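You operate a simulated robot arm through the tools that you are given. There is no shell and no other tool. Be economical: measure what you need, move in short steps, check, and stop when the job is done.

You are at the controls of a simulated two-armed robot. One attempt, no reset.

JOB
Stack the purple lens marked "LOT 57" from the top of the side bench on top of the purple lens labelled "R75". Press the magnifier air key three times. Take the green tag from the top of the inspection bench and put it on the grey spacer. Take the test flat and put it on the top of the tool cart. Take the orange sample box labelled "SALT 57" from the top of the side bench and put it on the silver disc. Open the stock drawer, take the orange pattern block and leave it in the inside of the stock drawer and shut the drawer again. Fetch the lens slide from the top of the island and stand it on the upper shelf of the tall rack. Stack the glass disc that says "D65" from the top of the goods counter on top of the glass disc labelled "D92". Take the rubber block on the top of the goods counter and put it away on the top deck of the cart. Put the box that says "dowels" from the top of the big table on the top of the small table and the box that says "REF 92" on the end of the big table. Pull the upper drawer of the cleaning bench open. Any order will do. Set down upright: green tag, lens slide.

The check looks at the end state, three seconds after you hand in, the way a careful person would. Anything else that was tipped, shoved, dropped, spilled or broken makes it a failure.

ROBOT AND FRAMES
Two 7-joint arms with two-finger parallel grippers on one trunk, on a base that drives. Base frame: it is fixed to the floor where the robot stands at the start and does not move with it; the origin is under the middle of the robot, x ahead of it, y to its left, z up; the surface under the hand at the start is at about z = 850. Lengths are in mm, angles in degrees, forces in N, time in s.
The left shoulder is at the start at [62, 199, 1129], the right one opposite. With the tool pointing down near the work surface each hand reaches from about 300 to 720 mm from the robot's upright axis, wherever it stands, measured 20 degrees to its own side. Places, roughly: blue sample box, teal box, teal sample box [-1250, -3750, 750]; disc [750, 0, 750]; end of the big table (22x32 cm) [-1980, -3340, 800]; glass disc [-5000, 2000, 750]; green tag [-5500, -3500, 750]; grey spacer [-5500, 250, 750]; inside of the stock drawer [-2600, 2000, 500]; lens slide [-2000, -500, 1000]; magnifier air key [-5500, -3700, 800]; orange pattern block [1250, 250, 1000]; orange sample box [1250, 0, 750]; purple lens [500, 250, 750]; rubber block (6x6x3 cm) [-5100, 1900, 900]; stock drawer [-2600, 2000, 500]; test flat [-5750, -2750, 750]; top deck of the cart [-4100, 100, 800]; top of the small table [-3700, -3100, 900]; top of the tool cart [-4200, -500, 900]; upper drawer of the cleaning bench [2600, -1000, 700]; upper shelf of the tall rack [-4500, 2100, 1300]. Payload 1.57 kg a hand.
The tool frame of a hand sits at the grasp point between the pads (the TCP): z along the fingers, y along the line on which they close. The tips reach 30 mm beyond it. The gripper opens to 110 mm. The fingers are 24 mm wide and 12 mm thick; the gripper's body (48 by 112 mm) begins 78 mm behind the TCP.
Orientation is that of the tool frame in the base frame, as [roll, pitch, yaw] about the fixed x, y, z axes, in that order (R = Rz(yaw) Ry(pitch) Rx(roll)). With the fingers straight down and closing along the base's y, the tool's x points along the base's -x, its y along +y and its z along -z.

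CONTROLS
- The arms move only by the tool servo_tool. It takes "left_deltas", "right_deltas" or both (then of equal length, played together; a hand with none holds still); each is text: rows parted by semicolons, each of 7 numbers parted by spaces: the shift along the tool's x, y, z in cm, then the turn, a rotation vector about the tool's x, y, z in rad, then the gripper command, from -1 (fully open) to 1 (shut), values between in proportion. In form: tx ty tz ax ay az claw; .... A call has 1 to 10 rows; each row is the pose to reach, as a shift and turn from the pose commanded when the call began, along the tool's axes at that moment. A row lasts 0.2 s, in which the tool goes at most 50 mm and 8.6 degrees; a call with a longer step from one row to the next is refused whole, and so is a gripper value outside its range. Where a pose cannot be reached the arm comes as near as it can. A force on the tool above 40 N (or 10 N above the force at the start of the call, whichever is more), or a blocked arm, ends the call early, and 0.2 s more pass. The fingers move at their own pace (about 72 mm/s each) and stop on an object; they squeeze with about 22 N. The grip force told is the motor's: it shows also when the fingers shut on nothing. Time passes only in rows, and 0.2 s behind the last, so rows that repeat a pose let the fingers close. It gives the time, the measured TCP pose, the force on the tool (base axes), the opening and the grip force at its end, in the units of the frame above (readings bear some noise), with the torque about the TCP (base axes, N m) and any sound that the robot's microphone picked up.
- Cameras (640 x 400 px; columns grow to the right, rows downward): "scene" is now at [88.5, 38.6, 1693.8]; the picture's right is [0.47, -0.88, 0.00], its down [-0.73, -0.39, -0.57] and it looks along [0.50, 0.27, -0.82] (base axes); focal length 275 px, centre (320, 200). "left" rides on the left gripper at [70, -16, -141] in its tool frame; the picture's right is [0.23, 0.97, 0.00], its down [-0.85, 0.20, -0.48] and it looks along [-0.47, 0.11, 0.88] (tool axes); focal length 222 px, centre (320, 200). "right" rides on the right gripper at [70, 16, -141] in its tool frame; the picture's right is [-0.23, 0.97, 0.00], its down [-0.85, -0.20, -0.48] and it looks along [-0.47, -0.11, 0.88] (tool axes); focal length 222 px, centre (320, 200). There is no depth. A picture from a camera that has moved, and an enlarged one, comes with that camera's place and axes in the base frame and with its lens. The place of the scene camera against the robot may be out by one fixed shift of up to 25 mm in any direction.
- grab_frame(camera): a new picture of that camera. The clock stands still meanwhile.
- lift_body(by): slides the trunk up (or, below 0, down) by that many mm; the arms and the scene camera ride with it, the base frame stays. It gives what a move gives, with no picture.
- drive_base(legs): drives the robot by 1 to 6 legs, each [ahead, left, turn to the left] in mm, mm and degrees, along the robot's own axes; the way and the turn of a leg run together, so that a leg with both is an arc; at most 1500 mm and 180 degrees a leg. The arms and the cameras ride along, it lands a little off, and it stops where it bumps. It gives what a move gives.
- pan_tilt(pan, tilt): turns the head with the scene camera to pan (to the left, within 86 degrees either way) and tilt (down, from -29 to 69), counted from straight ahead of the robot. It gives what a move gives.
- close_up(camera, box): a new picture of the part [left, top, right, bottom] of that camera's present view, enlarged. The clock stands still meanwhile.
- job_done(): hands the job in; it is judged then, once.

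Go step by step. Nothing tells you exact positions but the pictures and the camera data: compare them with the known pose of the tool, close in by small moves and look again before you grip or let go. The budget is 567 turns and 370 pictures, counting those below and the enlarged ones. Unless the task says otherwise, let go and move clear before handing in, and close with one line.

The tools are called by a JSON object that holds its "fn" and its "kwargs". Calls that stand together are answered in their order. servo_tool: Moves the arms, as the interface text tells. Its arguments: {"type":"object","properties":{"left_deltas":{"type":"string"},"right_deltas":{"type":"string"}},"required":[]} The other tools are called the same way: lift_body (by) slides the trunk up or down; drive_base (legs) drives the base; pan_tilt (pan, tilt) turns the head that bears the scene camera; grab_frame (camera) takes a picture; close_up (camera, box) takes an enlarged picture of a part of a camera's view; job_done () hands the job in.

At the start:

```text
t: 0.0
left_tcp_pos: [388.9, 423.3, 1138.9]
left_orientation: [-179.9, 0.1, 179.8]
left_ft_force: [-0.3, -0.1, 0.4]
left_wrist_torque: [0.04, -0.03, 0.0]
left_gripper_width: 109.9
left_gripper_force: 0.1
right_tcp_pos: [381.2, 7.6, 1085.3]
right_orientation: [-179.9, 0.0, -180.0]
right_ft_force: [0.4, 0.5, -0.8]
right_wrist_torque: [0.02, -0.01, 0.0]
right_gripper_width: 110.2
right_gripper_force: 0.0
trunk travel left (down, up): [-725.0, 265.0]
robot x, y, heading: [-1.9, -0.8, 0.2]
head pan, tilt: [28.0, 55.2]
```

scene: 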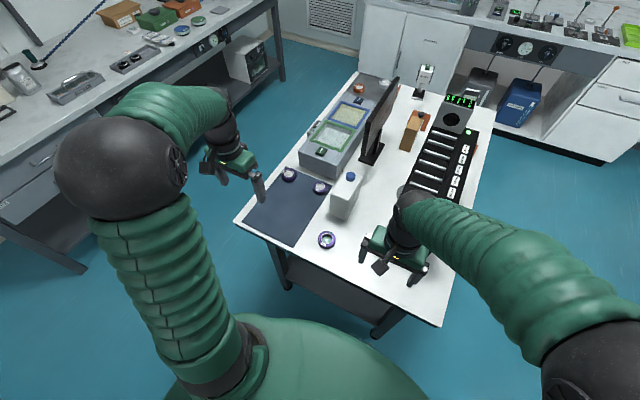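
right: 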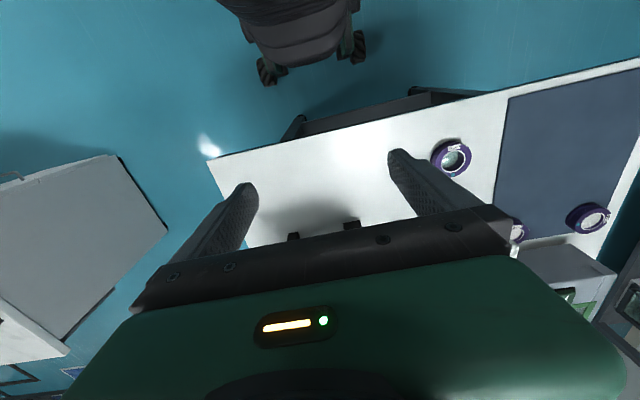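
left: 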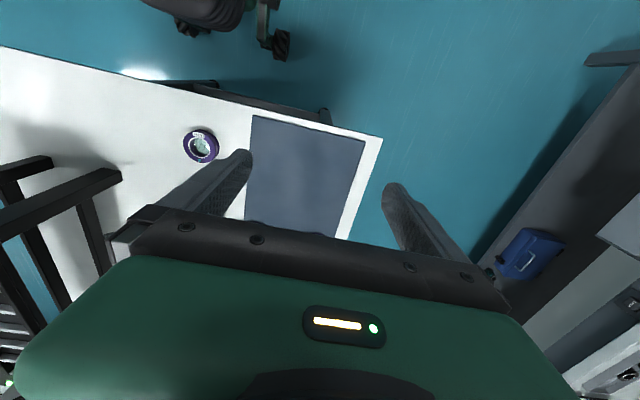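

I see the side bench in front of me with three purple lenses, a machine, a monitor and small boxes behind it. I'll zoom in to read the labels.

{"fn": "close_up", "kwargs": {"camera": "scene", "box": [260, 140, 400, 260]}}

{"fn": "close_up", "kwargs": {"camera": "scene", "box": [340, 60, 500, 160]}}

```text
3.33 times, centred on (330, 200) of scene
camera zoom: at [88.5, 38.6, 1693.8], right [0.47, -0.88, 0.0], down [-0.73, -0.39, -0.57], along [0.5, 0.27, -0.82], focal length 918 px, centre (287, 200)
```

zoom: 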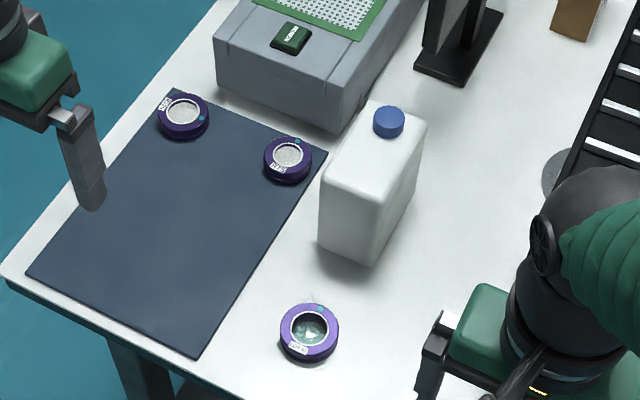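

```text
4.00 times, centred on (420, 110) of scene
camera zoom: at [88.5, 38.6, 1693.8], right [0.47, -0.88, 0.0], down [-0.73, -0.39, -0.57], along [0.5, 0.27, -0.82], focal length 1101 px, centre (-80, 560)
```

zoom: 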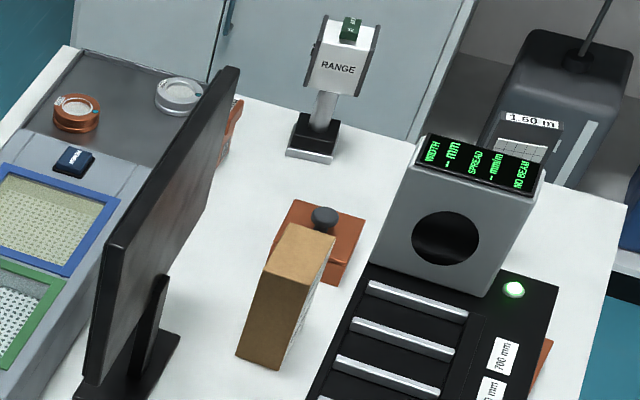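

Three lenses; the near one seems to read "LOT 57". I'll enlarge each label.

{"fn": "close_up", "kwargs": {"camera": "scene", "box": [312, 226, 344, 250]}}

{"fn": "close_up", "kwargs": {"camera": "scene", "box": [308, 175, 334, 195]}}

{"fn": "close_up", "kwargs": {"camera": "scene", "box": [276, 162, 302, 182]}}

```text
16.00 times, centred on (328, 238) of scene
camera zoom: at [88.5, 38.6, 1693.8], right [0.47, -0.88, 0.0], down [-0.73, -0.39, -0.57], along [0.5, 0.27, -0.82], focal length 4404 px, centre (192, -408)
```

zoom: 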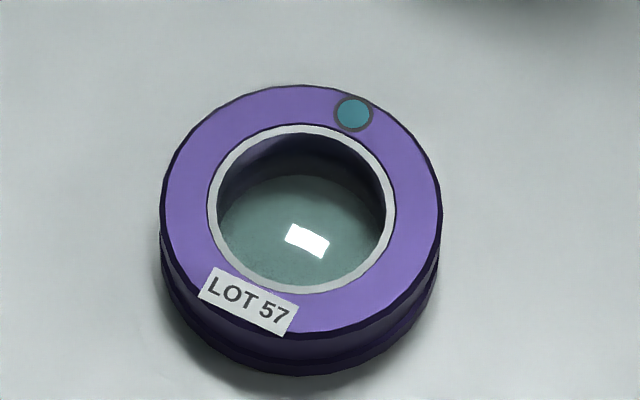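

```text
16.00 times, centred on (321, 185) of scene
camera zoom: at [88.5, 38.6, 1693.8], right [0.47, -0.88, 0.0], down [-0.73, -0.39, -0.57], along [0.5, 0.27, -0.82], focal length 4404 px, centre (304, 440)
```

zoom: 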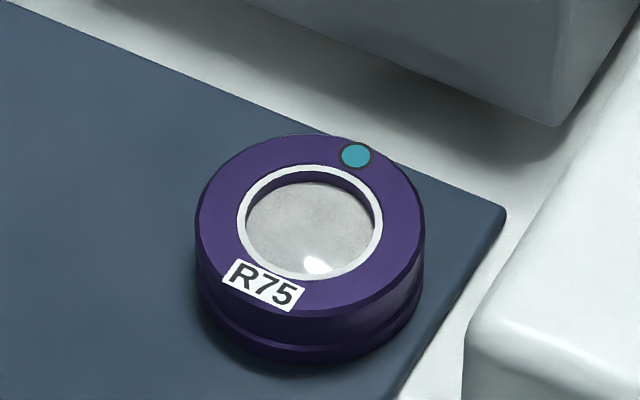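

```text
16.00 times, centred on (289, 172) of scene
camera zoom: at [88.5, 38.6, 1693.8], right [0.47, -0.88, 0.0], down [-0.73, -0.39, -0.57], along [0.5, 0.27, -0.82], focal length 4404 px, centre (816, 648)
```

zoom: 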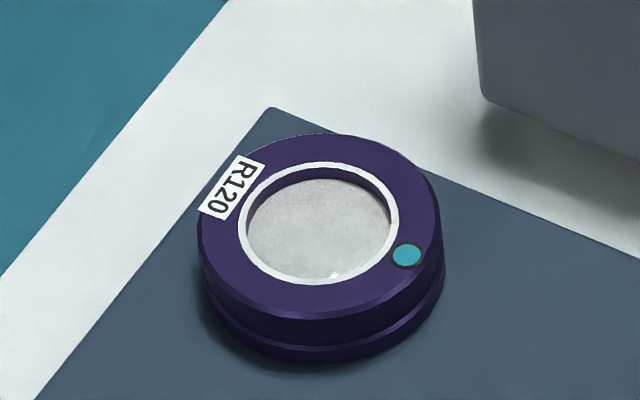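

LOT 57 is the near lens (about [470, 213]) and R75 the far one (about [655, 338]) next to a jug. I'll bring the left hand over LOT 57 and move the right hand aside.

{"fn": "servo_tool", "kwargs": {"left_deltas": "-1.5 -4 2 0 0 0 -1; -3 -8 4 0 0 0 -1; -4.5 -12 6 0 0 0 -1; -6 -16 8 0 0 0 -1; -7.5 -19 10 0 0 0 -1; -8.6 -21.2 13 0 0 0 -1", "right_deltas": "0 -4 -2 0 0 0 -1; 0 -8 -4 0 0 0 -1; 0 -12 -6 0 0 0 -1; 0 -16 -6 0 0 0 -1; 0 -20 -6 0 0 0 -1; 0 -24 -6 0 0 0 -1"}}

{"fn": "grab_frame", "kwargs": {"camera": "left"}}

{"fn": "grab_frame", "kwargs": {"camera": "scene"}}

```text
t: 1.4
left_tcp_pos: [475.5, 209.5, 1012.9]
left_orientation: [179.8, 0.0, 179.9]
left_ft_force: [0.6, -1.0, -1.1]
left_wrist_torque: [0.02, 0.01, 0.02]
left_gripper_width: 109.9
left_gripper_force: 0.1
right_tcp_pos: [381.6, -236.5, 1147.5]
right_orientation: [179.9, -0.1, -179.9]
right_ft_force: [-0.3, 1.0, 0.5]
right_wrist_torque: [0.01, 0.07, 0.01]
right_gripper_width: 110.0
right_gripper_force: 0.2
trunk travel left (down, up): [-725.0, 265.0]
robot x, y, heading: [-1.8, 0.9, 0.2]
head pan, tilt: [28.0, 55.2]
```

```text
361 pictures are left
camera left: at [405.0, 192.5, 1153.9], right [-0.23, 0.97, 0.0], down [0.86, 0.2, 0.48], along [0.47, 0.11, -0.88], focal length 222 px, centre (320, 200)
```

left: 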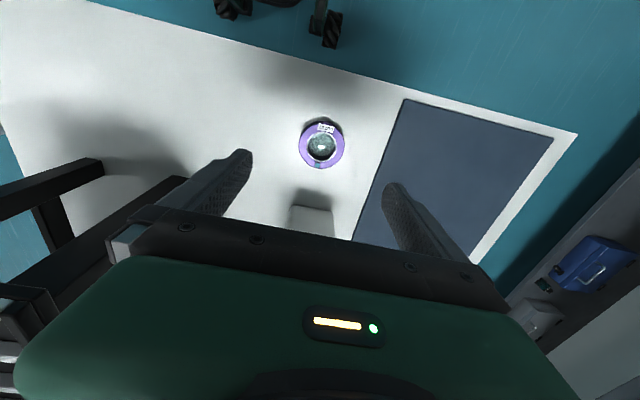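

```text
360 pictures are left
camera scene: at [90.9, 32.8, 1693.8], right [0.47, -0.88, 0.0], down [-0.73, -0.38, -0.57], along [0.5, 0.27, -0.82], focal length 275 px, centre (320, 200)
```

scene: 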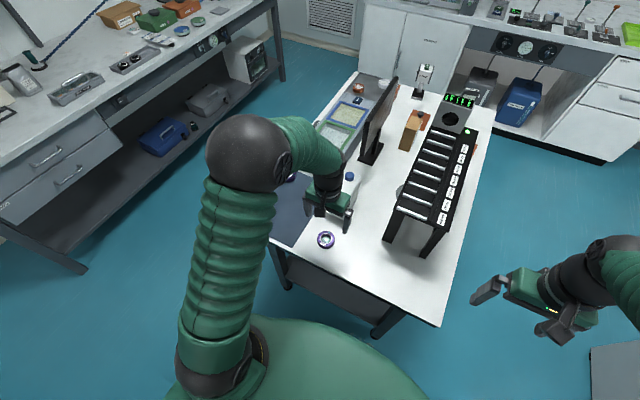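

LOT 57 is nearly under the left hand at about [481, 212]. I'll lower to just above it and look again.

{"fn": "servo_tool", "kwargs": {"left_deltas": "-0.5 0.2 4 0 0 0 -1; -0.5 0.2 8 0 0 0 -1"}}

{"fn": "grab_frame", "kwargs": {"camera": "left"}}

```text
t: 2.0
left_tcp_pos: [478.7, 211.0, 928.2]
left_orientation: [180.0, -0.1, 179.9]
left_ft_force: [0.5, 0.3, 0.6]
left_wrist_torque: [-0.02, 0.01, -0.02]
left_gripper_width: 109.8
left_gripper_force: 0.0
right_tcp_pos: [382.3, -232.4, 1145.9]
right_orientation: [180.0, -0.1, 180.0]
right_ft_force: [0.3, -0.4, 0.8]
right_wrist_torque: [0.01, 0.01, 0.03]
right_gripper_width: 110.1
right_gripper_force: 0.0
trunk travel left (down, up): [-725.0, 265.0]
robot x, y, heading: [-2.2, 1.8, 0.1]
head pan, tilt: [28.0, 55.2]
```

```text
359 pictures are left
camera left: at [410.1, 194.7, 1070.5], right [-0.23, 0.97, 0.0], down [0.86, 0.2, 0.48], along [0.47, 0.11, -0.88], focal length 222 px, centre (320, 200)
```

left: 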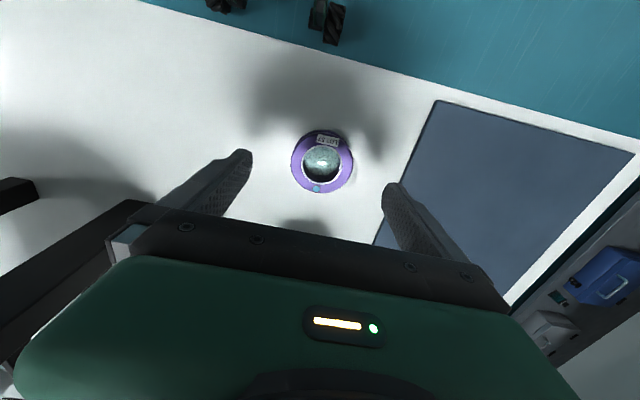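

The lens is centred under the fingers. I'll descend to about z=886 and close.

{"fn": "servo_tool", "kwargs": {"left_deltas": "0 0.1 2 0 0 0 -1; 0 0.1 4.2 0 0 0 -1; 0 0.1 4.2 0 0 0 0.2; 0 0.1 4.2 0 0 0 0.6; 0 0.1 4.2 0 0 0 0.6; 0 0.1 4.2 0 0 0 0.6"}}

{"fn": "grab_frame", "kwargs": {"camera": "left"}}

```text
t: 3.4
left_tcp_pos: [479.7, 209.9, 887.5]
left_orientation: [-179.9, 0.1, 179.9]
left_ft_force: [-0.1, -0.9, 2.8]
left_wrist_torque: [-0.13, -0.07, -0.03]
left_gripper_width: 58.9
left_gripper_force: 21.8
right_tcp_pos: [379.3, -234.6, 1147.6]
right_orientation: [179.9, 0.0, -180.0]
right_ft_force: [-0.4, -0.4, 0.1]
right_wrist_torque: [-0.01, 0.01, 0.02]
right_gripper_width: 109.9
right_gripper_force: 0.1
trunk travel left (down, up): [-725.0, 265.0]
robot x, y, heading: [0.9, -1.6, 0.2]
head pan, tilt: [28.0, 55.2]
```

```text
358 pictures are left
camera left: at [410.1, 193.8, 1028.2], right [-0.23, 0.97, 0.0], down [0.85, 0.2, 0.48], along [0.47, 0.11, -0.88], focal length 222 px, centre (320, 200)
```

left: 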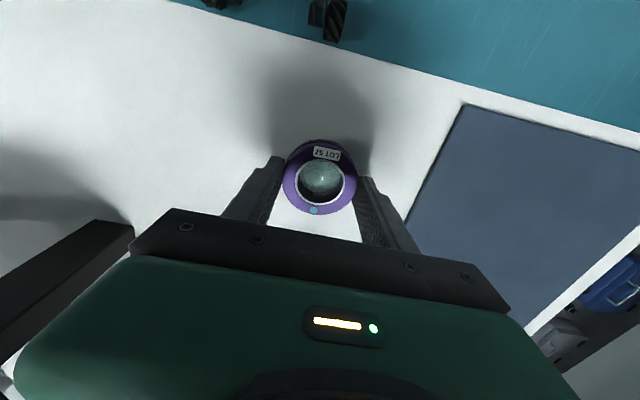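

LOT 57 is gripped (59 mm). I'll lift and swing left around the jug toward R75, and look.

{"fn": "servo_tool", "kwargs": {"left_deltas": "0 0 -5 0 0 0 0.8; 0 0 -10 0 0 0 0.8; 0 4 -14 0 0 0 0.8; 0 8.5 -17 0 0 0 0.8; -3 13 -17 0 0 0 0.8; -7 14 -17 0 0 0 0.8; -10 14 -17 0 0 0 0.8"}}

{"fn": "grab_frame", "kwargs": {"camera": "left"}}

{"fn": "grab_frame", "kwargs": {"camera": "scene"}}

```text
refused: row 3 steps farther than a row can; nothing moved
```

```text
357 pictures are left
camera left: at [410.1, 193.8, 1028.2], right [-0.23, 0.97, 0.0], down [0.85, 0.2, 0.48], along [0.47, 0.11, -0.88], focal length 222 px, centre (320, 200)
```

left: 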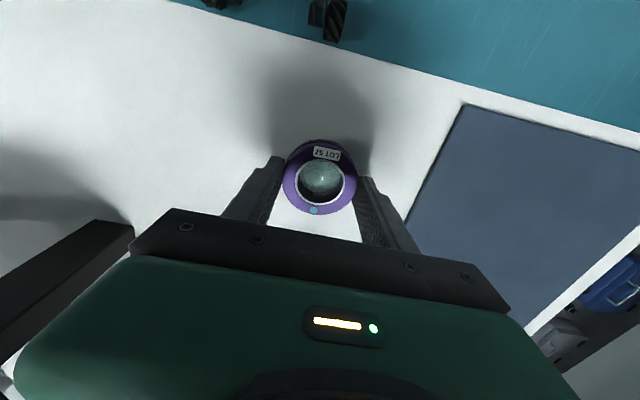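

```text
356 pictures are left
camera scene: at [88.4, 36.1, 1693.9], right [0.47, -0.88, 0.0], down [-0.73, -0.38, -0.57], along [0.5, 0.27, -0.82], focal length 275 px, centre (320, 200)
```

scene: 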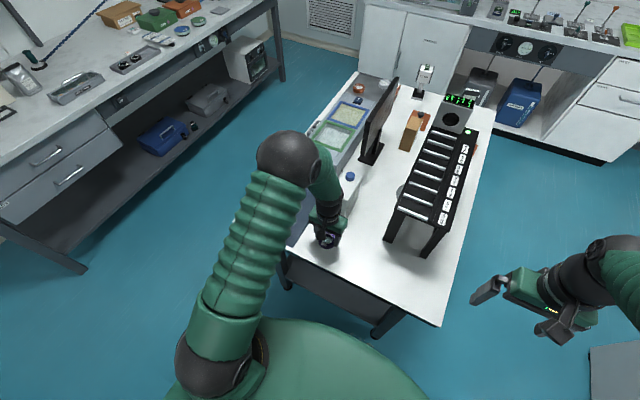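

One row was too long; I'll resend with shorter steps.

{"fn": "servo_tool", "kwargs": {"left_deltas": "0 0 -4.5 0 0 0 0.8; 0 0 -9 0 0 0 0.8; 0 2.5 -13 0 0 0 0.8; 0 6.5 -15 0 0 0 0.8; -1 10.5 -17 0 0 0 0.8; -4 13 -17 0 0 0 0.8; -7 14 -17 0 0 0 0.8; -10 14 -17 0 0 0 0.8"}}

{"fn": "grab_frame", "kwargs": {"camera": "left"}}

{"fn": "grab_frame", "kwargs": {"camera": "scene"}}

```text
t: 5.2
left_tcp_pos: [581.1, 352.1, 1057.1]
left_orientation: [179.9, -0.1, 179.8]
left_ft_force: [0.0, -0.4, -0.7]
left_wrist_torque: [-0.01, 0.01, -0.02]
left_gripper_width: 58.8
left_gripper_force: 22.0
right_tcp_pos: [380.1, -233.5, 1146.3]
right_orientation: [-180.0, -0.1, -180.0]
right_ft_force: [-0.6, 0.4, -0.9]
right_wrist_torque: [-0.01, -0.02, 0.01]
right_gripper_width: 110.0
right_gripper_force: 0.1
trunk travel left (down, up): [-725.0, 265.0]
robot x, y, heading: [1.0, 2.1, -0.2]
head pan, tilt: [28.0, 55.2]
```

```text
355 pictures are left
camera left: at [511.1, 335.4, 1197.6], right [-0.23, 0.97, 0.0], down [0.86, 0.2, 0.48], along [0.47, 0.11, -0.88], focal length 222 px, centre (320, 200)
```

left: 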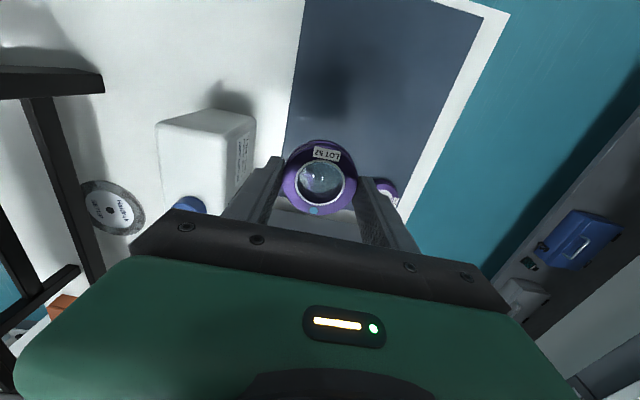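

```text
354 pictures are left
camera scene: at [90.8, 37.1, 1693.7], right [0.47, -0.88, 0.0], down [-0.73, -0.39, -0.57], along [0.5, 0.27, -0.82], focal length 275 px, centre (320, 200)
```

scene: 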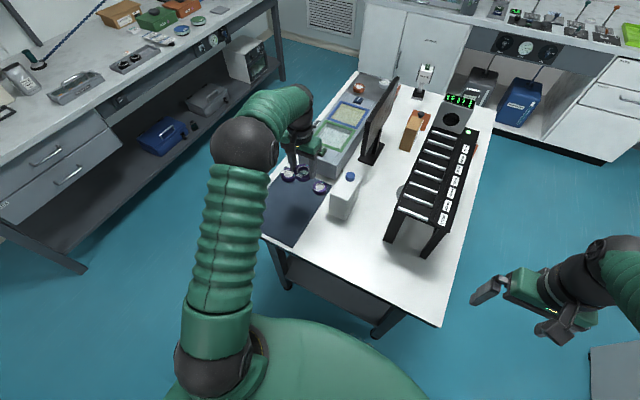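

I see R120 to the right of the held lens; R75 is hidden below it. I'll drive 80 mm forward for reach and then look at R75 from beyond/above.

{"fn": "drive_base", "kwargs": {"legs": [[80, 0, 0]]}}

{"fn": "grab_frame", "kwargs": {"camera": "left"}}

```text
t: 6.3
left_tcp_pos: [653.6, 350.2, 1060.3]
left_orientation: [180.0, 0.5, 179.8]
left_ft_force: [0.4, 0.0, -0.2]
left_wrist_torque: [0.02, 0.02, 0.0]
left_gripper_width: 58.7
left_gripper_force: 22.1
right_tcp_pos: [453.9, -234.5, 1150.2]
right_orientation: [-180.0, 0.3, 179.8]
right_ft_force: [0.5, -0.8, 0.1]
right_wrist_torque: [0.0, 0.0, -0.01]
right_gripper_width: 110.1
right_gripper_force: 0.0
trunk travel left (down, up): [-725.0, 265.0]
robot x, y, heading: [79.6, -0.9, -0.1]
head pan, tilt: [28.0, 55.2]
```

```text
353 pictures are left
camera left: at [583.7, 333.7, 1201.2], right [-0.22, 0.97, 0.0], down [0.85, 0.2, 0.48], along [0.47, 0.11, -0.88], focal length 222 px, centre (320, 200)
```

left: 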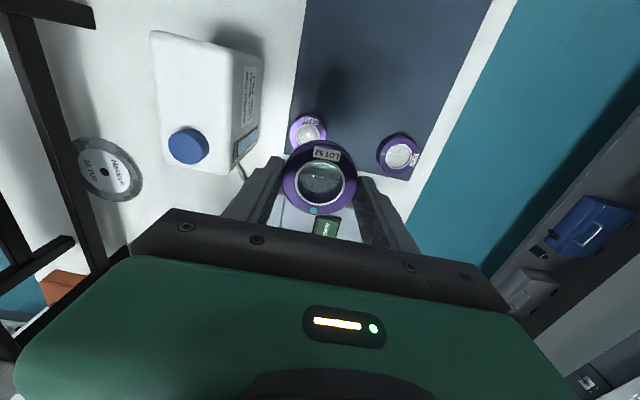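

R75 is visible just beyond the held lens. I'll enlarge to locate it precisely.

{"fn": "close_up", "kwargs": {"camera": "left", "box": [270, 100, 370, 225]}}

```text
3.20 times, centred on (320, 162) of left
camera zoom: at [583.7, 333.7, 1201.2], right [-0.22, 0.97, 0.0], down [0.85, 0.2, 0.48], along [0.47, 0.11, -0.88], focal length 711 px, centre (320, 320)
```

zoom: 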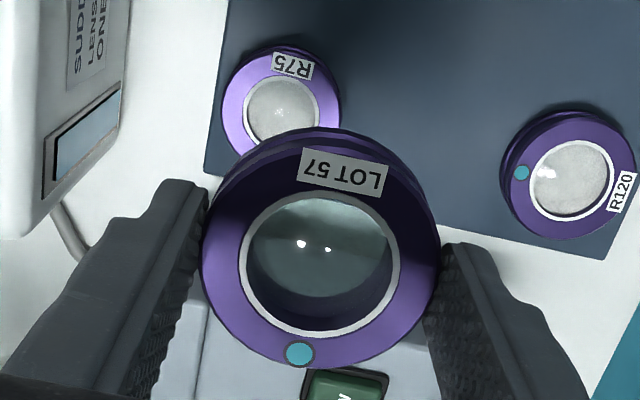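

R75 is about 3 mm further and 18 mm to the right of the held lens, and the jug leaves room. I'll shift and lower to just above it.

{"fn": "servo_tool", "kwargs": {"left_deltas": "-0.3 -1.8 0 0 0 0 0.8; -0.3 -1.8 4 0 0 0 0.8; -0.3 -1.8 8 0 0 0 0.8; -0.3 -1.8 12 0 0 0 0.8; -0.3 -1.8 12 0 0 0 0.8"}}

{"fn": "grab_frame", "kwargs": {"camera": "left"}}

{"fn": "close_up", "kwargs": {"camera": "scene", "box": [260, 170, 360, 232]}}

```text
t: 7.5
left_tcp_pos: [660.7, 333.8, 937.2]
left_orientation: [179.9, 0.0, 179.8]
left_ft_force: [0.2, 0.1, -1.0]
left_wrist_torque: [-0.01, -0.01, 0.0]
left_gripper_width: 58.5
left_gripper_force: 21.9
right_tcp_pos: [457.8, -233.1, 1147.4]
right_orientation: [-179.9, 0.1, 179.8]
right_ft_force: [-0.2, -0.9, 0.0]
right_wrist_torque: [0.03, 0.01, -0.03]
right_gripper_width: 110.2
right_gripper_force: 0.0
trunk travel left (down, up): [-725.0, 265.0]
robot x, y, heading: [83.2, 0.9, 0.2]
head pan, tilt: [28.0, 55.2]
```

```text
351 pictures are left
camera left: at [590.2, 318.1, 1078.3], right [-0.22, 0.97, 0.0], down [0.85, 0.2, 0.48], along [0.47, 0.11, -0.88], focal length 222 px, centre (320, 200)
```

left: 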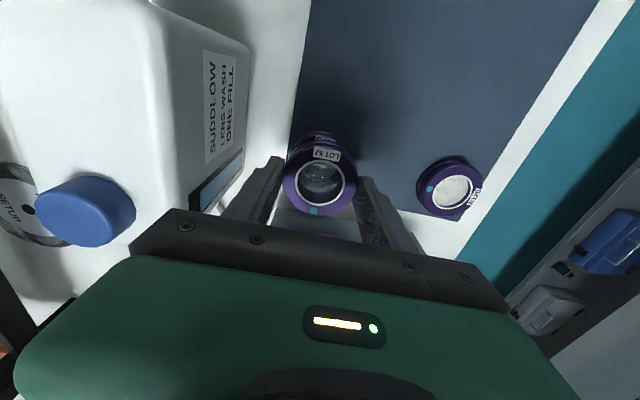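

```text
6.40 times, centred on (310, 201) of scene
camera zoom: at [166.6, 37.0, 1694.0], right [0.47, -0.88, 0.0], down [-0.73, -0.38, -0.57], along [0.5, 0.27, -0.82], focal length 1762 px, centre (384, 194)
```

zoom: 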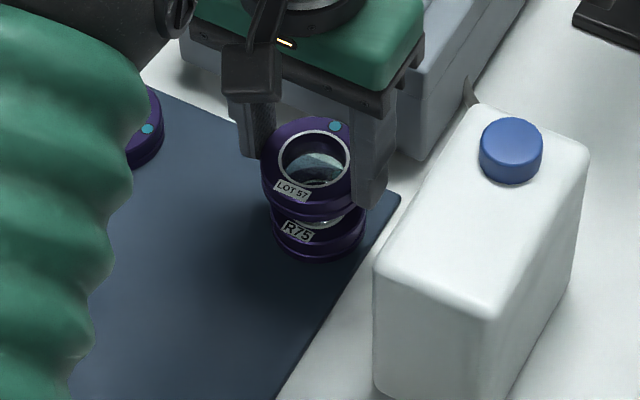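

Nearly aligned; a close-up from the wrist camera checks the residual offset.

{"fn": "close_up", "kwargs": {"camera": "left", "box": [280, 115, 360, 225]}}

{"fn": "close_up", "kwargs": {"camera": "scene", "box": [292, 184, 324, 214]}}

```text
3.64 times, centred on (320, 170) of left
camera zoom: at [590.2, 318.1, 1078.3], right [-0.22, 0.97, 0.0], down [0.85, 0.2, 0.48], along [0.47, 0.11, -0.88], focal length 808 px, centre (320, 309)
```

zoom: 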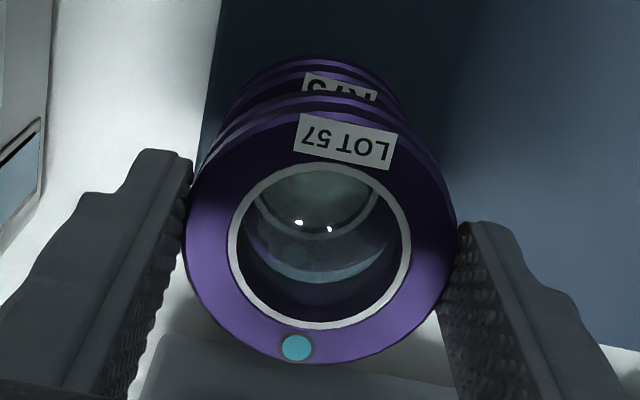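

```text
13.33 times, centred on (308, 199) of scene
camera zoom: at [166.6, 37.0, 1694.0], right [0.47, -0.88, 0.0], down [-0.73, -0.38, -0.57], along [0.5, 0.27, -0.82], focal length 3670 px, centre (480, 213)
```

zoom: 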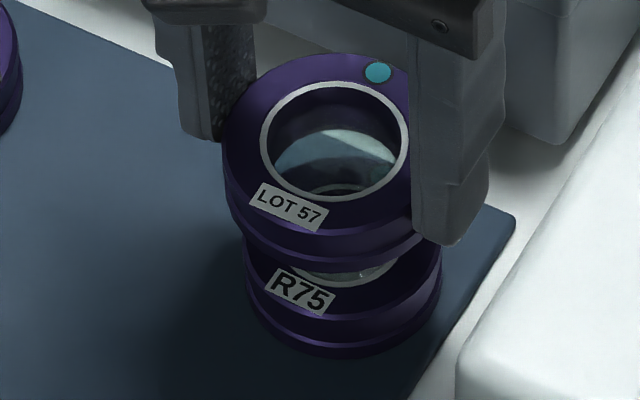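

Alignment is within a couple of mm. I'll nudge 1.5 mm forward and lower toward contact.

{"fn": "servo_tool", "kwargs": {"left_deltas": "-0.15 -0.05 1 0 0 0 0.8; -0.15 -0.05 2.0 0 0 0 0.8; -0.15 -0.05 2.3 0 0 0 0.8"}}

{"fn": "close_up", "kwargs": {"camera": "scene", "box": [292, 184, 324, 214]}}

```text
t: 8.3
left_tcp_pos: [664.8, 333.3, 915.6]
left_orientation: [-180.0, 0.0, 179.8]
left_ft_force: [0.6, 1.0, 4.9]
left_wrist_torque: [0.0, 0.02, -0.01]
left_gripper_width: 58.9
left_gripper_force: 21.6
right_tcp_pos: [458.7, -234.5, 1148.8]
right_orientation: [-179.9, 0.0, 179.9]
right_ft_force: [-0.1, 0.2, 0.0]
right_wrist_torque: [-0.03, -0.03, 0.0]
right_gripper_width: 110.2
right_gripper_force: 0.1
trunk travel left (down, up): [-725.0, 265.0]
robot x, y, heading: [80.0, -0.5, -0.0]
head pan, tilt: [28.0, 55.2]
```

```text
13.33 times, centred on (308, 199) of scene
camera zoom: at [167.7, 36.4, 1694.0], right [0.47, -0.88, 0.0], down [-0.73, -0.38, -0.57], along [0.5, 0.27, -0.82], focal length 3670 px, centre (480, 213)
```

zoom: 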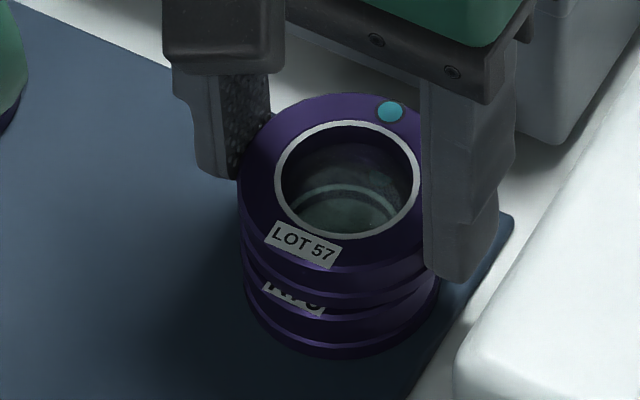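

Contact (5 N) and well aligned. I'll release to about 82 mm and retreat straight up.

{"fn": "servo_tool", "kwargs": {"left_deltas": "0 0 0 0 0 0 0.2; 0 0 0 0 0 0 -0.3; 0 0 0 0 0 0 -0.5; 0 0 -3 0 0 0 -0.5; 0 0 -7 0 0 0 -0.5; 3 0 -11 0 0 0 -0.5; 7 0 -13 0 0 0 -0.5; 11 0 -14 0 0 0 -0.5"}}

{"fn": "pan_tilt", "kwargs": {"pan": 10, "tilt": 50}}

{"fn": "grab_frame", "kwargs": {"camera": "scene"}}

```text
t: 10.1
left_tcp_pos: [552.4, 332.7, 1055.8]
left_orientation: [-180.0, 0.1, 179.7]
left_ft_force: [-0.1, 0.1, 0.1]
left_wrist_torque: [0.02, -0.03, 0.02]
left_gripper_width: 82.4
left_gripper_force: 0.2
right_tcp_pos: [457.5, -234.8, 1148.8]
right_orientation: [179.9, 0.2, 179.7]
right_ft_force: [-0.8, 0.5, 0.1]
right_wrist_torque: [0.03, 0.01, -0.01]
right_gripper_width: 109.8
right_gripper_force: 0.0
trunk travel left (down, up): [-725.0, 265.0]
robot x, y, heading: [80.9, -3.0, 0.1]
head pan, tilt: [28.0, 55.2]
```

```text
t: 10.9
left_tcp_pos: [553.1, 332.0, 1055.2]
left_orientation: [180.0, 0.0, 179.9]
left_ft_force: [1.0, -0.5, -0.8]
left_wrist_torque: [-0.02, 0.01, -0.01]
left_gripper_width: 82.6
left_gripper_force: 0.1
right_tcp_pos: [458.2, -235.1, 1146.8]
right_orientation: [-180.0, 0.1, 179.8]
right_ft_force: [0.7, 0.5, 0.1]
right_wrist_torque: [0.0, 0.01, 0.02]
right_gripper_width: 110.0
right_gripper_force: 0.0
trunk travel left (down, up): [-725.0, 265.0]
robot x, y, heading: [78.4, -0.9, -0.3]
head pan, tilt: [10.0, 50.0]
```

```text
346 pictures are left
camera scene: at [181.1, 16.1, 1700.5], right [0.17, -0.99, 0.0], down [-0.76, -0.13, -0.64], along [0.63, 0.11, -0.77], focal length 275 px, centre (320, 200)
```

scene: 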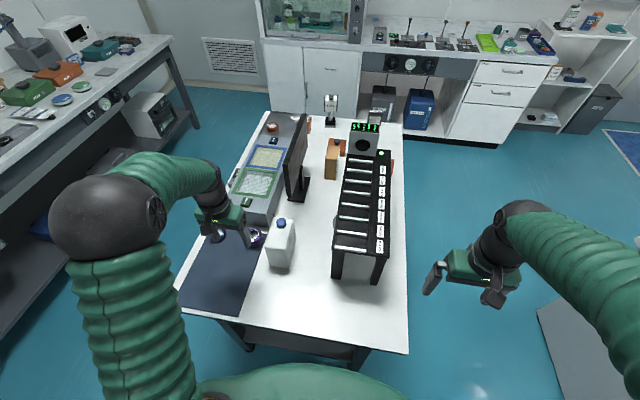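

LOT 57 stands on R75. Now I look for the orange sample box SALT 57 and the silver disc.

{"fn": "close_up", "kwargs": {"camera": "scene", "box": [220, 80, 420, 205]}}

{"fn": "close_up", "kwargs": {"camera": "scene", "box": [320, 200, 400, 290]}}

{"fn": "close_up", "kwargs": {"camera": "scene", "box": [230, 210, 290, 260]}}

```text
3.20 times, centred on (320, 142) of scene
camera zoom: at [181.1, 16.1, 1700.5], right [0.17, -0.99, 0.0], down [-0.76, -0.13, -0.64], along [0.63, 0.11, -0.77], focal length 881 px, centre (320, 384)
```

zoom: 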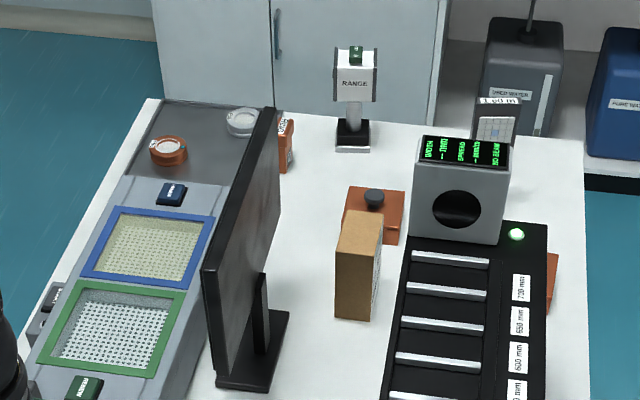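

```text
4.44 times, centred on (360, 245) of scene
camera zoom: at [181.1, 16.1, 1700.5], right [0.17, -0.99, 0.0], down [-0.76, -0.13, -0.64], along [0.63, 0.11, -0.77], focal length 1224 px, centre (142, 0)
```

zoom: 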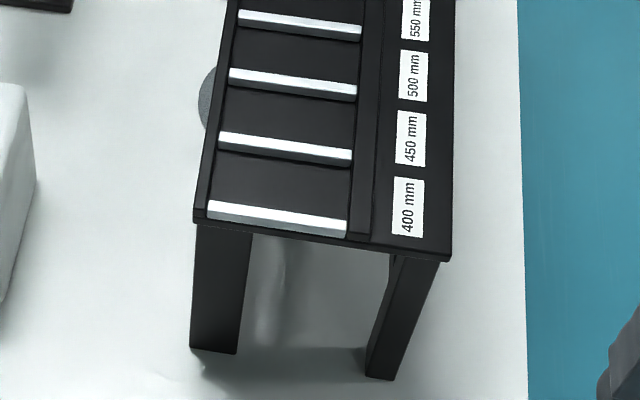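

```text
8.00 times, centred on (260, 235) of scene
camera zoom: at [181.1, 16.1, 1700.5], right [0.17, -0.99, 0.0], down [-0.76, -0.13, -0.64], along [0.63, 0.11, -0.77], focal length 2202 px, centre (800, -80)
```

zoom: 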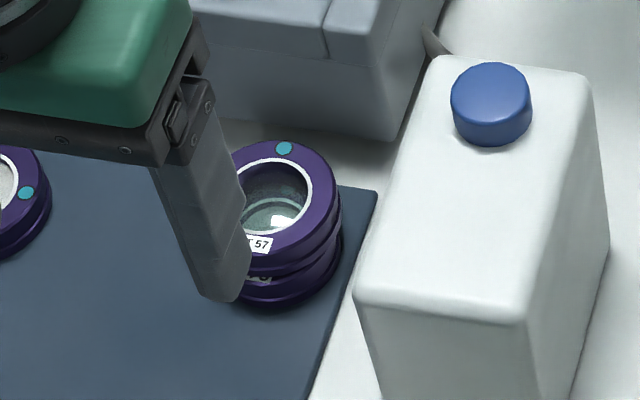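

The stack is good. Several orange things are at the far end; I need an overview to plan the route. I'll pan right and left for the layout.

{"fn": "pan_tilt", "kwargs": {"pan": -45, "tilt": 35}}

{"fn": "grab_frame", "kwargs": {"camera": "scene"}}

{"fn": "pan_tilt", "kwargs": {"pan": -86, "tilt": 25}}

{"fn": "grab_frame", "kwargs": {"camera": "scene"}}

{"fn": "pan_tilt", "kwargs": {"pan": 70, "tilt": 25}}

{"fn": "grab_frame", "kwargs": {"camera": "scene"}}

```text
t: 12.1
left_tcp_pos: [553.2, 330.5, 1055.8]
left_orientation: [-180.0, 0.0, 179.7]
left_ft_force: [0.3, -0.6, -0.6]
left_wrist_torque: [0.02, 0.02, 0.01]
left_gripper_width: 82.5
left_gripper_force: 0.1
right_tcp_pos: [459.3, -235.6, 1148.1]
right_orientation: [-180.0, 0.0, 179.8]
right_ft_force: [0.6, 0.1, -0.4]
right_wrist_torque: [0.03, 0.0, 0.03]
right_gripper_width: 109.8
right_gripper_force: 0.0
trunk travel left (down, up): [-725.0, 265.0]
robot x, y, heading: [80.1, -1.0, 0.1]
head pan, tilt: [-45.0, 35.0]
```

```text
342 pictures are left
camera scene: at [167.2, -59.5, 1722.3], right [-0.71, -0.71, 0.0], down [-0.41, 0.41, -0.82], along [0.58, -0.58, -0.57], focal length 275 px, centre (320, 200)
```

scene: 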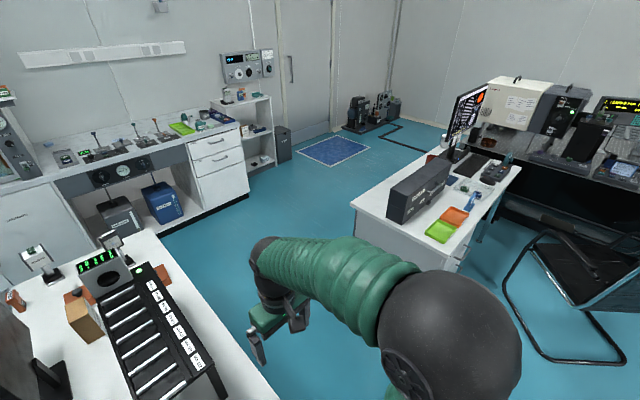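

```text
t: 13.2
left_tcp_pos: [554.4, 331.1, 1054.7]
left_orientation: [180.0, 0.0, 179.9]
left_ft_force: [-0.6, 0.0, 0.0]
left_wrist_torque: [0.0, 0.03, -0.02]
left_gripper_width: 82.5
left_gripper_force: 0.1
right_tcp_pos: [459.0, -235.0, 1147.8]
right_orientation: [179.9, 0.0, 179.8]
right_ft_force: [0.2, 0.7, -0.4]
right_wrist_torque: [0.04, 0.02, -0.02]
right_gripper_width: 109.8
right_gripper_force: 0.1
trunk travel left (down, up): [-725.0, 265.0]
robot x, y, heading: [77.9, -3.1, 0.1]
head pan, tilt: [-85.9, 25.0]
```

```text
341 pictures are left
camera scene: at [111.4, -89.0, 1738.2], right [-1.0, -0.07, 0.0], down [-0.03, 0.42, -0.91], along [0.06, -0.9, -0.42], focal length 275 px, centre (320, 200)
```

scene: 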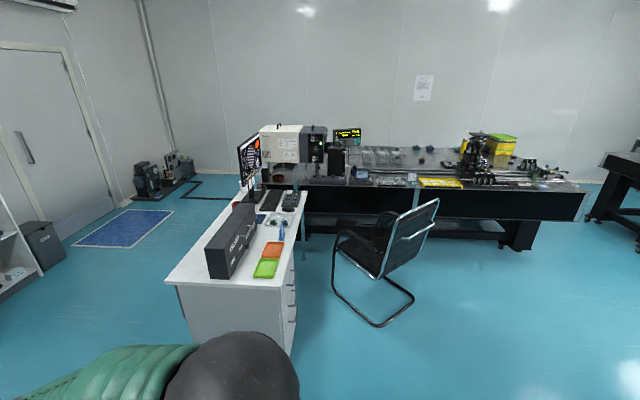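

```text
t: 15.6
left_tcp_pos: [553.7, 332.1, 1056.3]
left_orientation: [180.0, -0.1, 179.9]
left_ft_force: [-0.5, -0.7, 0.1]
left_wrist_torque: [0.03, 0.07, -0.01]
left_gripper_width: 82.4
left_gripper_force: 0.0
right_tcp_pos: [459.7, -233.1, 1148.0]
right_orientation: [180.0, 0.0, 179.8]
right_ft_force: [0.3, 0.3, 0.4]
right_wrist_torque: [-0.03, 0.05, 0.02]
right_gripper_width: 110.0
right_gripper_force: 0.0
trunk travel left (down, up): [-725.0, 265.0]
robot x, y, heading: [76.7, 5.2, 0.1]
head pan, tilt: [70.0, 25.0]
```

```text
340 pictures are left
camera scene: at [136.7, 89.5, 1738.1], right [0.94, -0.34, 0.0], down [-0.15, -0.4, -0.91], along [0.31, 0.85, -0.42], focal length 275 px, centre (320, 200)
```

scene: 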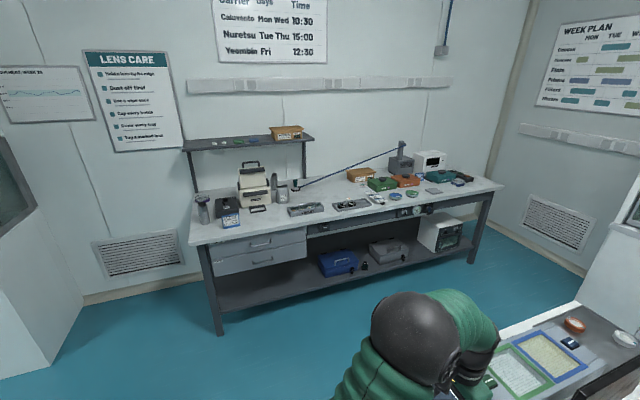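

The bench is open on its right side (about 1 m aisle to the desk). I'll tuck the arms, then drive round to stand at about [1230, -600] facing the bench's far end.

{"fn": "servo_tool", "kwargs": {"left_deltas": "4 -2 -3 0 0 0 -0.5; 8 -5 -6 0 0 0 -0.5; 12 -8 -9 0 0 0 -0.5", "right_deltas": "1 1 0 0 0 0 -1; 2 2 0 0 0 0 -1; 3 3 0 0 0 0 -1"}}

{"fn": "drive_base", "kwargs": {"legs": [[-250, 0, 0], [0, -610, 0], [1400, 0, 0], [0, 0, 90]]}}

{"fn": "pan_tilt", "kwargs": {"pan": 0, "tilt": 45}}

{"fn": "grab_frame", "kwargs": {"camera": "scene"}}

```text
refused: row 1 steps farther than a row can; nothing moved
```

```text
t: 29.7
left_tcp_pos: [1029.6, 10.3, 1055.8]
left_orientation: [-179.5, 0.3, -107.1]
left_ft_force: [0.7, 0.0, -1.4]
left_wrist_torque: [-0.04, -0.01, 0.0]
left_gripper_width: 82.5
left_gripper_force: 0.1
right_tcp_pos: [1539.8, -241.9, 1148.4]
right_orientation: [-179.9, 0.1, -106.5]
right_ft_force: [-0.4, -0.6, -0.3]
right_wrist_torque: [-0.03, 0.0, 0.03]
right_gripper_width: 109.9
right_gripper_force: 0.1
trunk travel left (down, up): [-725.0, 265.0]
robot x, y, heading: [1210.4, -541.1, 73.5]
head pan, tilt: [70.0, 25.0]
stopped in leg 4: the robot was blocked; the commanded pose is now the measured one
```

```text
t: 31.1
left_tcp_pos: [1031.1, 9.4, 1055.5]
left_orientation: [-179.7, 0.3, -107.1]
left_ft_force: [0.4, 0.1, -0.1]
left_wrist_torque: [0.03, -0.03, 0.0]
left_gripper_width: 82.3
left_gripper_force: 0.3
right_tcp_pos: [1543.7, -242.5, 1148.0]
right_orientation: [-180.0, 0.1, -106.6]
right_ft_force: [-0.7, 0.0, 0.3]
right_wrist_torque: [-0.02, 0.02, 0.01]
right_gripper_width: 110.0
right_gripper_force: 0.0
trunk travel left (down, up): [-725.0, 265.0]
robot x, y, heading: [1209.7, -543.9, 73.4]
head pan, tilt: [0.0, 45.0]
```

```text
339 pictures are left
camera scene: at [1235.5, -426.2, 1707.4], right [0.96, -0.28, 0.0], down [-0.2, -0.68, -0.71], along [0.2, 0.68, -0.71], focal length 275 px, centre (320, 200)
```

scene: 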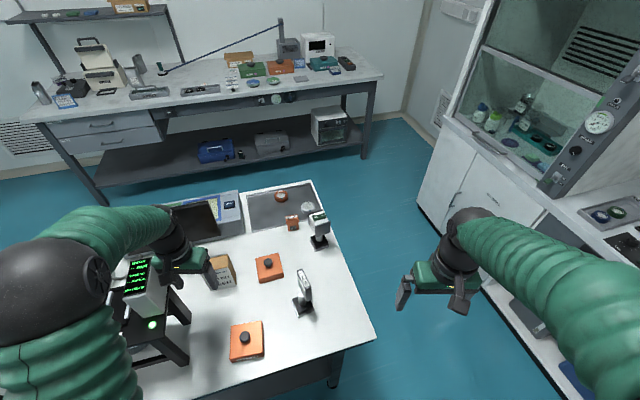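

The tuck was refused yet the drive went on, and the turn was blocked, probably by the left hand at the rack's display. Let me look closely before moving.

{"fn": "close_up", "kwargs": {"camera": "scene", "box": [100, 180, 260, 340]}}

{"fn": "grab_frame", "kwargs": {"camera": "left"}}

```text
2.50 times, centred on (180, 260) of scene
camera zoom: at [1235.5, -426.2, 1707.4], right [0.96, -0.28, 0.0], down [-0.2, -0.68, -0.71], along [0.2, 0.68, -0.71], focal length 688 px, centre (670, 50)
```

zoom: 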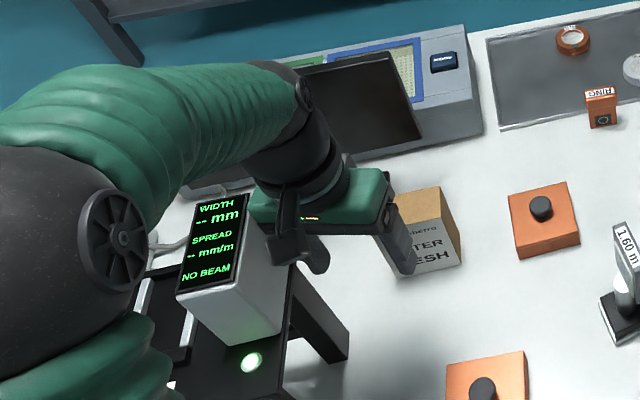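

```text
337 pictures are left
camera left: at [1026.6, -63.9, 1197.0], right [-1.0, 0.07, -0.01], down [0.06, 0.87, 0.48], along [0.04, 0.48, -0.88], focal length 222 px, centre (320, 200)
```

left: 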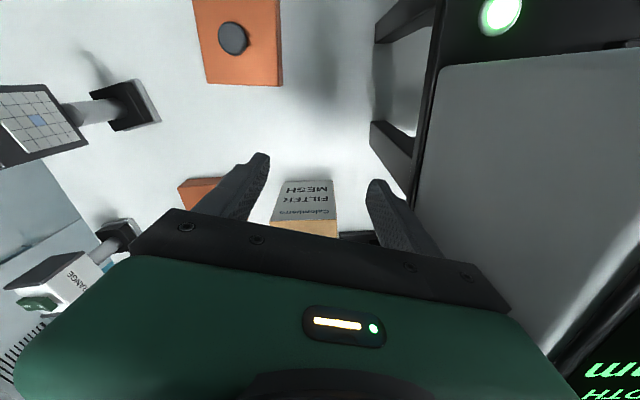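

The left gripper is touching the side of the display; the rack still looks aligned. I'll turn back a few degrees, then lift the left hand.

{"fn": "drive_base", "kwargs": {"legs": [[0, 0, -5]]}}

{"fn": "servo_tool", "kwargs": {"left_deltas": "0 0 -4 0 0 0 -0.5; 0 0 -8 0 0 0 -0.5; 0 0 -12 0 0 0 -0.5; 0 0 -16 0 0 0 -0.5; 0 0 -20 0 0 0 -0.5"}}

{"fn": "grab_frame", "kwargs": {"camera": "scene"}}

```text
t: 32.0
left_tcp_pos: [1079.6, 21.9, 1055.2]
left_orientation: [-179.7, 0.3, -112.0]
left_ft_force: [0.6, -0.1, -0.2]
left_wrist_torque: [0.02, -0.03, 0.02]
left_gripper_width: 82.5
left_gripper_force: 0.1
right_tcp_pos: [1566.6, -272.7, 1149.0]
right_orientation: [-179.9, 0.1, -111.5]
right_ft_force: [-0.6, -0.5, 0.9]
right_wrist_torque: [0.0, 0.0, 0.02]
right_gripper_width: 110.0
right_gripper_force: 0.2
trunk travel left (down, up): [-725.0, 265.0]
robot x, y, heading: [1212.9, -538.8, 68.5]
head pan, tilt: [0.0, 45.0]
```

```text
t: 33.2
left_tcp_pos: [1078.8, 15.7, 1254.3]
left_orientation: [-179.9, 0.4, -112.0]
left_ft_force: [-0.6, 0.2, -0.1]
left_wrist_torque: [0.01, -0.01, 0.0]
left_gripper_width: 82.3
left_gripper_force: 0.0
right_tcp_pos: [1567.1, -275.5, 1148.4]
right_orientation: [-179.9, 0.2, -111.5]
right_ft_force: [-1.0, 0.7, 0.2]
right_wrist_torque: [-0.01, -0.01, 0.0]
right_gripper_width: 110.0
right_gripper_force: 0.1
trunk travel left (down, up): [-725.0, 265.0]
robot x, y, heading: [1209.3, -539.3, 68.4]
head pan, tilt: [0.0, 45.0]
```

```text
336 pictures are left
camera scene: at [1244.6, -431.3, 1707.5], right [0.93, -0.37, 0.0], down [-0.26, -0.66, -0.71], along [0.26, 0.66, -0.71], focal length 275 px, centre (320, 200)
```

scene: 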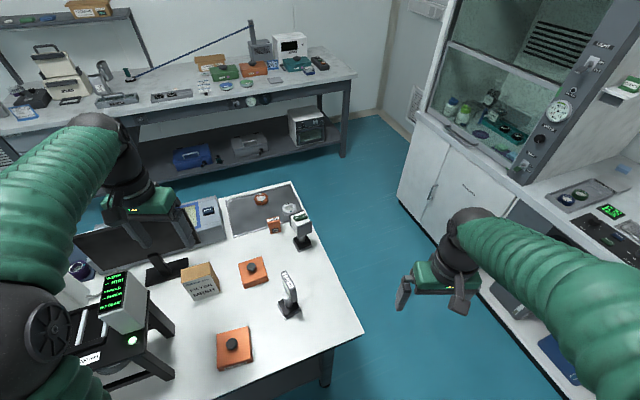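

Clear now. I'll zoom on the orange objects for labels.

{"fn": "close_up", "kwargs": {"camera": "scene", "box": [210, 180, 320, 270]}}

{"fn": "close_up", "kwargs": {"camera": "scene", "box": [205, 315, 265, 375]}}

{"fn": "close_up", "kwargs": {"camera": "scene", "box": [50, 250, 170, 370]}}

```text
4.44 times, centred on (265, 225) of scene
camera zoom: at [1244.6, -431.3, 1707.5], right [0.93, -0.37, 0.0], down [-0.26, -0.66, -0.71], along [0.26, 0.66, -0.71], focal length 1224 px, centre (564, 89)
```

zoom: 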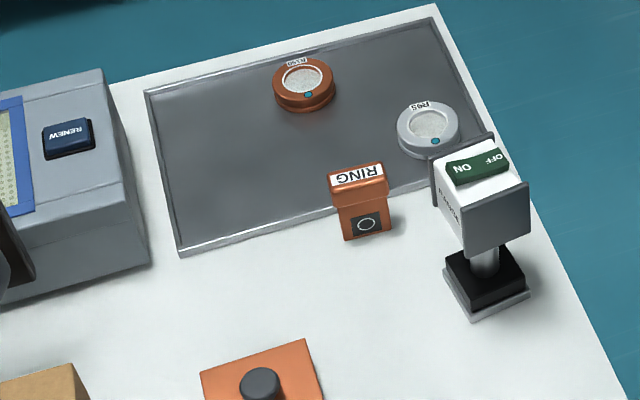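

```text
6.67 times, centred on (235, 345) of scene
camera zoom: at [1244.6, -431.3, 1707.5], right [0.93, -0.37, 0.0], down [-0.26, -0.66, -0.71], along [0.26, 0.66, -0.71], focal length 1835 px, centre (887, -767)
```

zoom: 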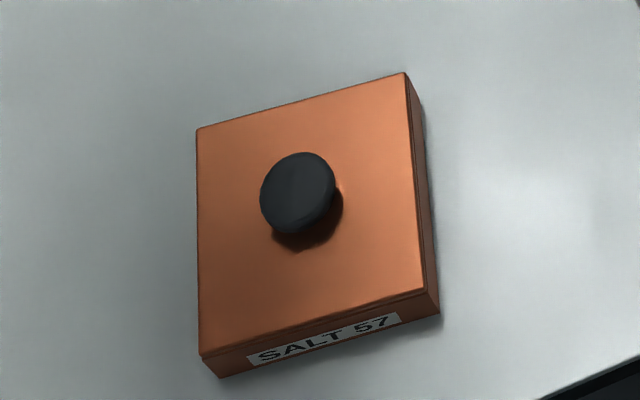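

```text
3.33 times, centred on (110, 310) of scene
camera zoom: at [1244.6, -431.3, 1707.5], right [0.93, -0.37, 0.0], down [-0.26, -0.66, -0.71], along [0.26, 0.66, -0.71], focal length 918 px, centre (1020, -167)
```

zoom: 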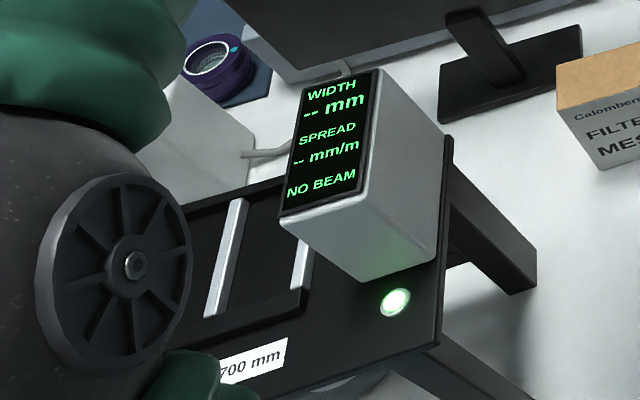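

SALT 57 is the near orange box (~88 mm square, near [1115, -107]); the RING block is the orange pattern block. The display is undisturbed. I'll tuck the left arm, then first deal with the cleaning-bench drawer.

{"fn": "servo_tool", "kwargs": {"left_deltas": "3 -3 0 0 0 0 -0.5; 6 -6 0 0 0 0 -0.5; 9 -9 0 0 0 0 -0.5; 11 -11 0 0 0 0 -1", "right_deltas": "0 0 -3 0 0 0 -1; 0 0 -6 0 0 0 -1; 0 0 -9 0 0 0 -1; 0 0 -10 0 0 0 -1"}}

{"fn": "pan_tilt", "kwargs": {"pan": -75, "tilt": 35}}

{"fn": "grab_frame", "kwargs": {"camera": "scene"}}

```text
t: 34.2
left_tcp_pos: [1137.0, -124.4, 1256.6]
left_orientation: [-179.9, 0.4, -112.1]
left_ft_force: [0.2, 1.3, -0.6]
left_wrist_torque: [0.03, 0.02, 0.04]
left_gripper_width: 110.0
left_gripper_force: 0.1
right_tcp_pos: [1565.1, -273.6, 1249.0]
right_orientation: [-180.0, 0.3, -111.5]
right_ft_force: [0.1, -0.2, 0.5]
right_wrist_torque: [0.05, -0.01, 0.01]
right_gripper_width: 109.9
right_gripper_force: 0.1
trunk travel left (down, up): [-725.0, 265.0]
robot x, y, heading: [1213.9, -540.6, 68.5]
head pan, tilt: [0.0, 45.0]
```

```text
t: 35.7
left_tcp_pos: [1137.3, -122.3, 1257.2]
left_orientation: [-179.8, 0.4, -112.0]
left_ft_force: [-0.2, 0.6, 0.2]
left_wrist_torque: [-0.02, -0.03, -0.01]
left_gripper_width: 110.2
left_gripper_force: 0.1
right_tcp_pos: [1566.5, -272.0, 1247.5]
right_orientation: [-180.0, 0.2, -111.4]
right_ft_force: [-0.3, -0.9, -0.2]
right_wrist_torque: [0.03, -0.01, 0.03]
right_gripper_width: 110.0
right_gripper_force: 0.0
trunk travel left (down, up): [-725.0, 265.0]
robot x, y, heading: [1212.2, -539.9, 68.5]
head pan, tilt: [-75.0, 35.0]
```

```text
332 pictures are left
camera scene: at [1302.7, -516.5, 1722.4], right [-0.11, -0.99, 0.0], down [-0.57, 0.06, -0.82], along [0.81, -0.09, -0.57], focal length 275 px, centre (320, 200)
```

scene: 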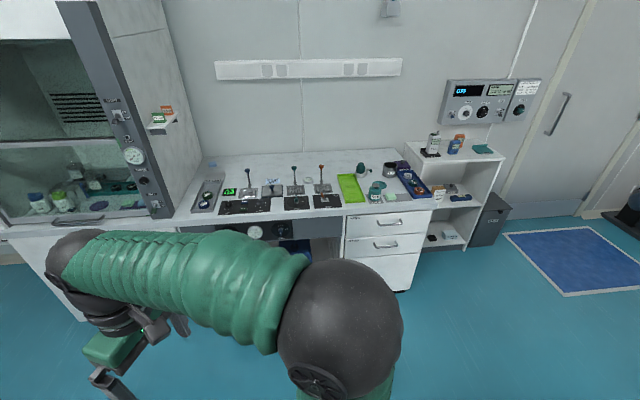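

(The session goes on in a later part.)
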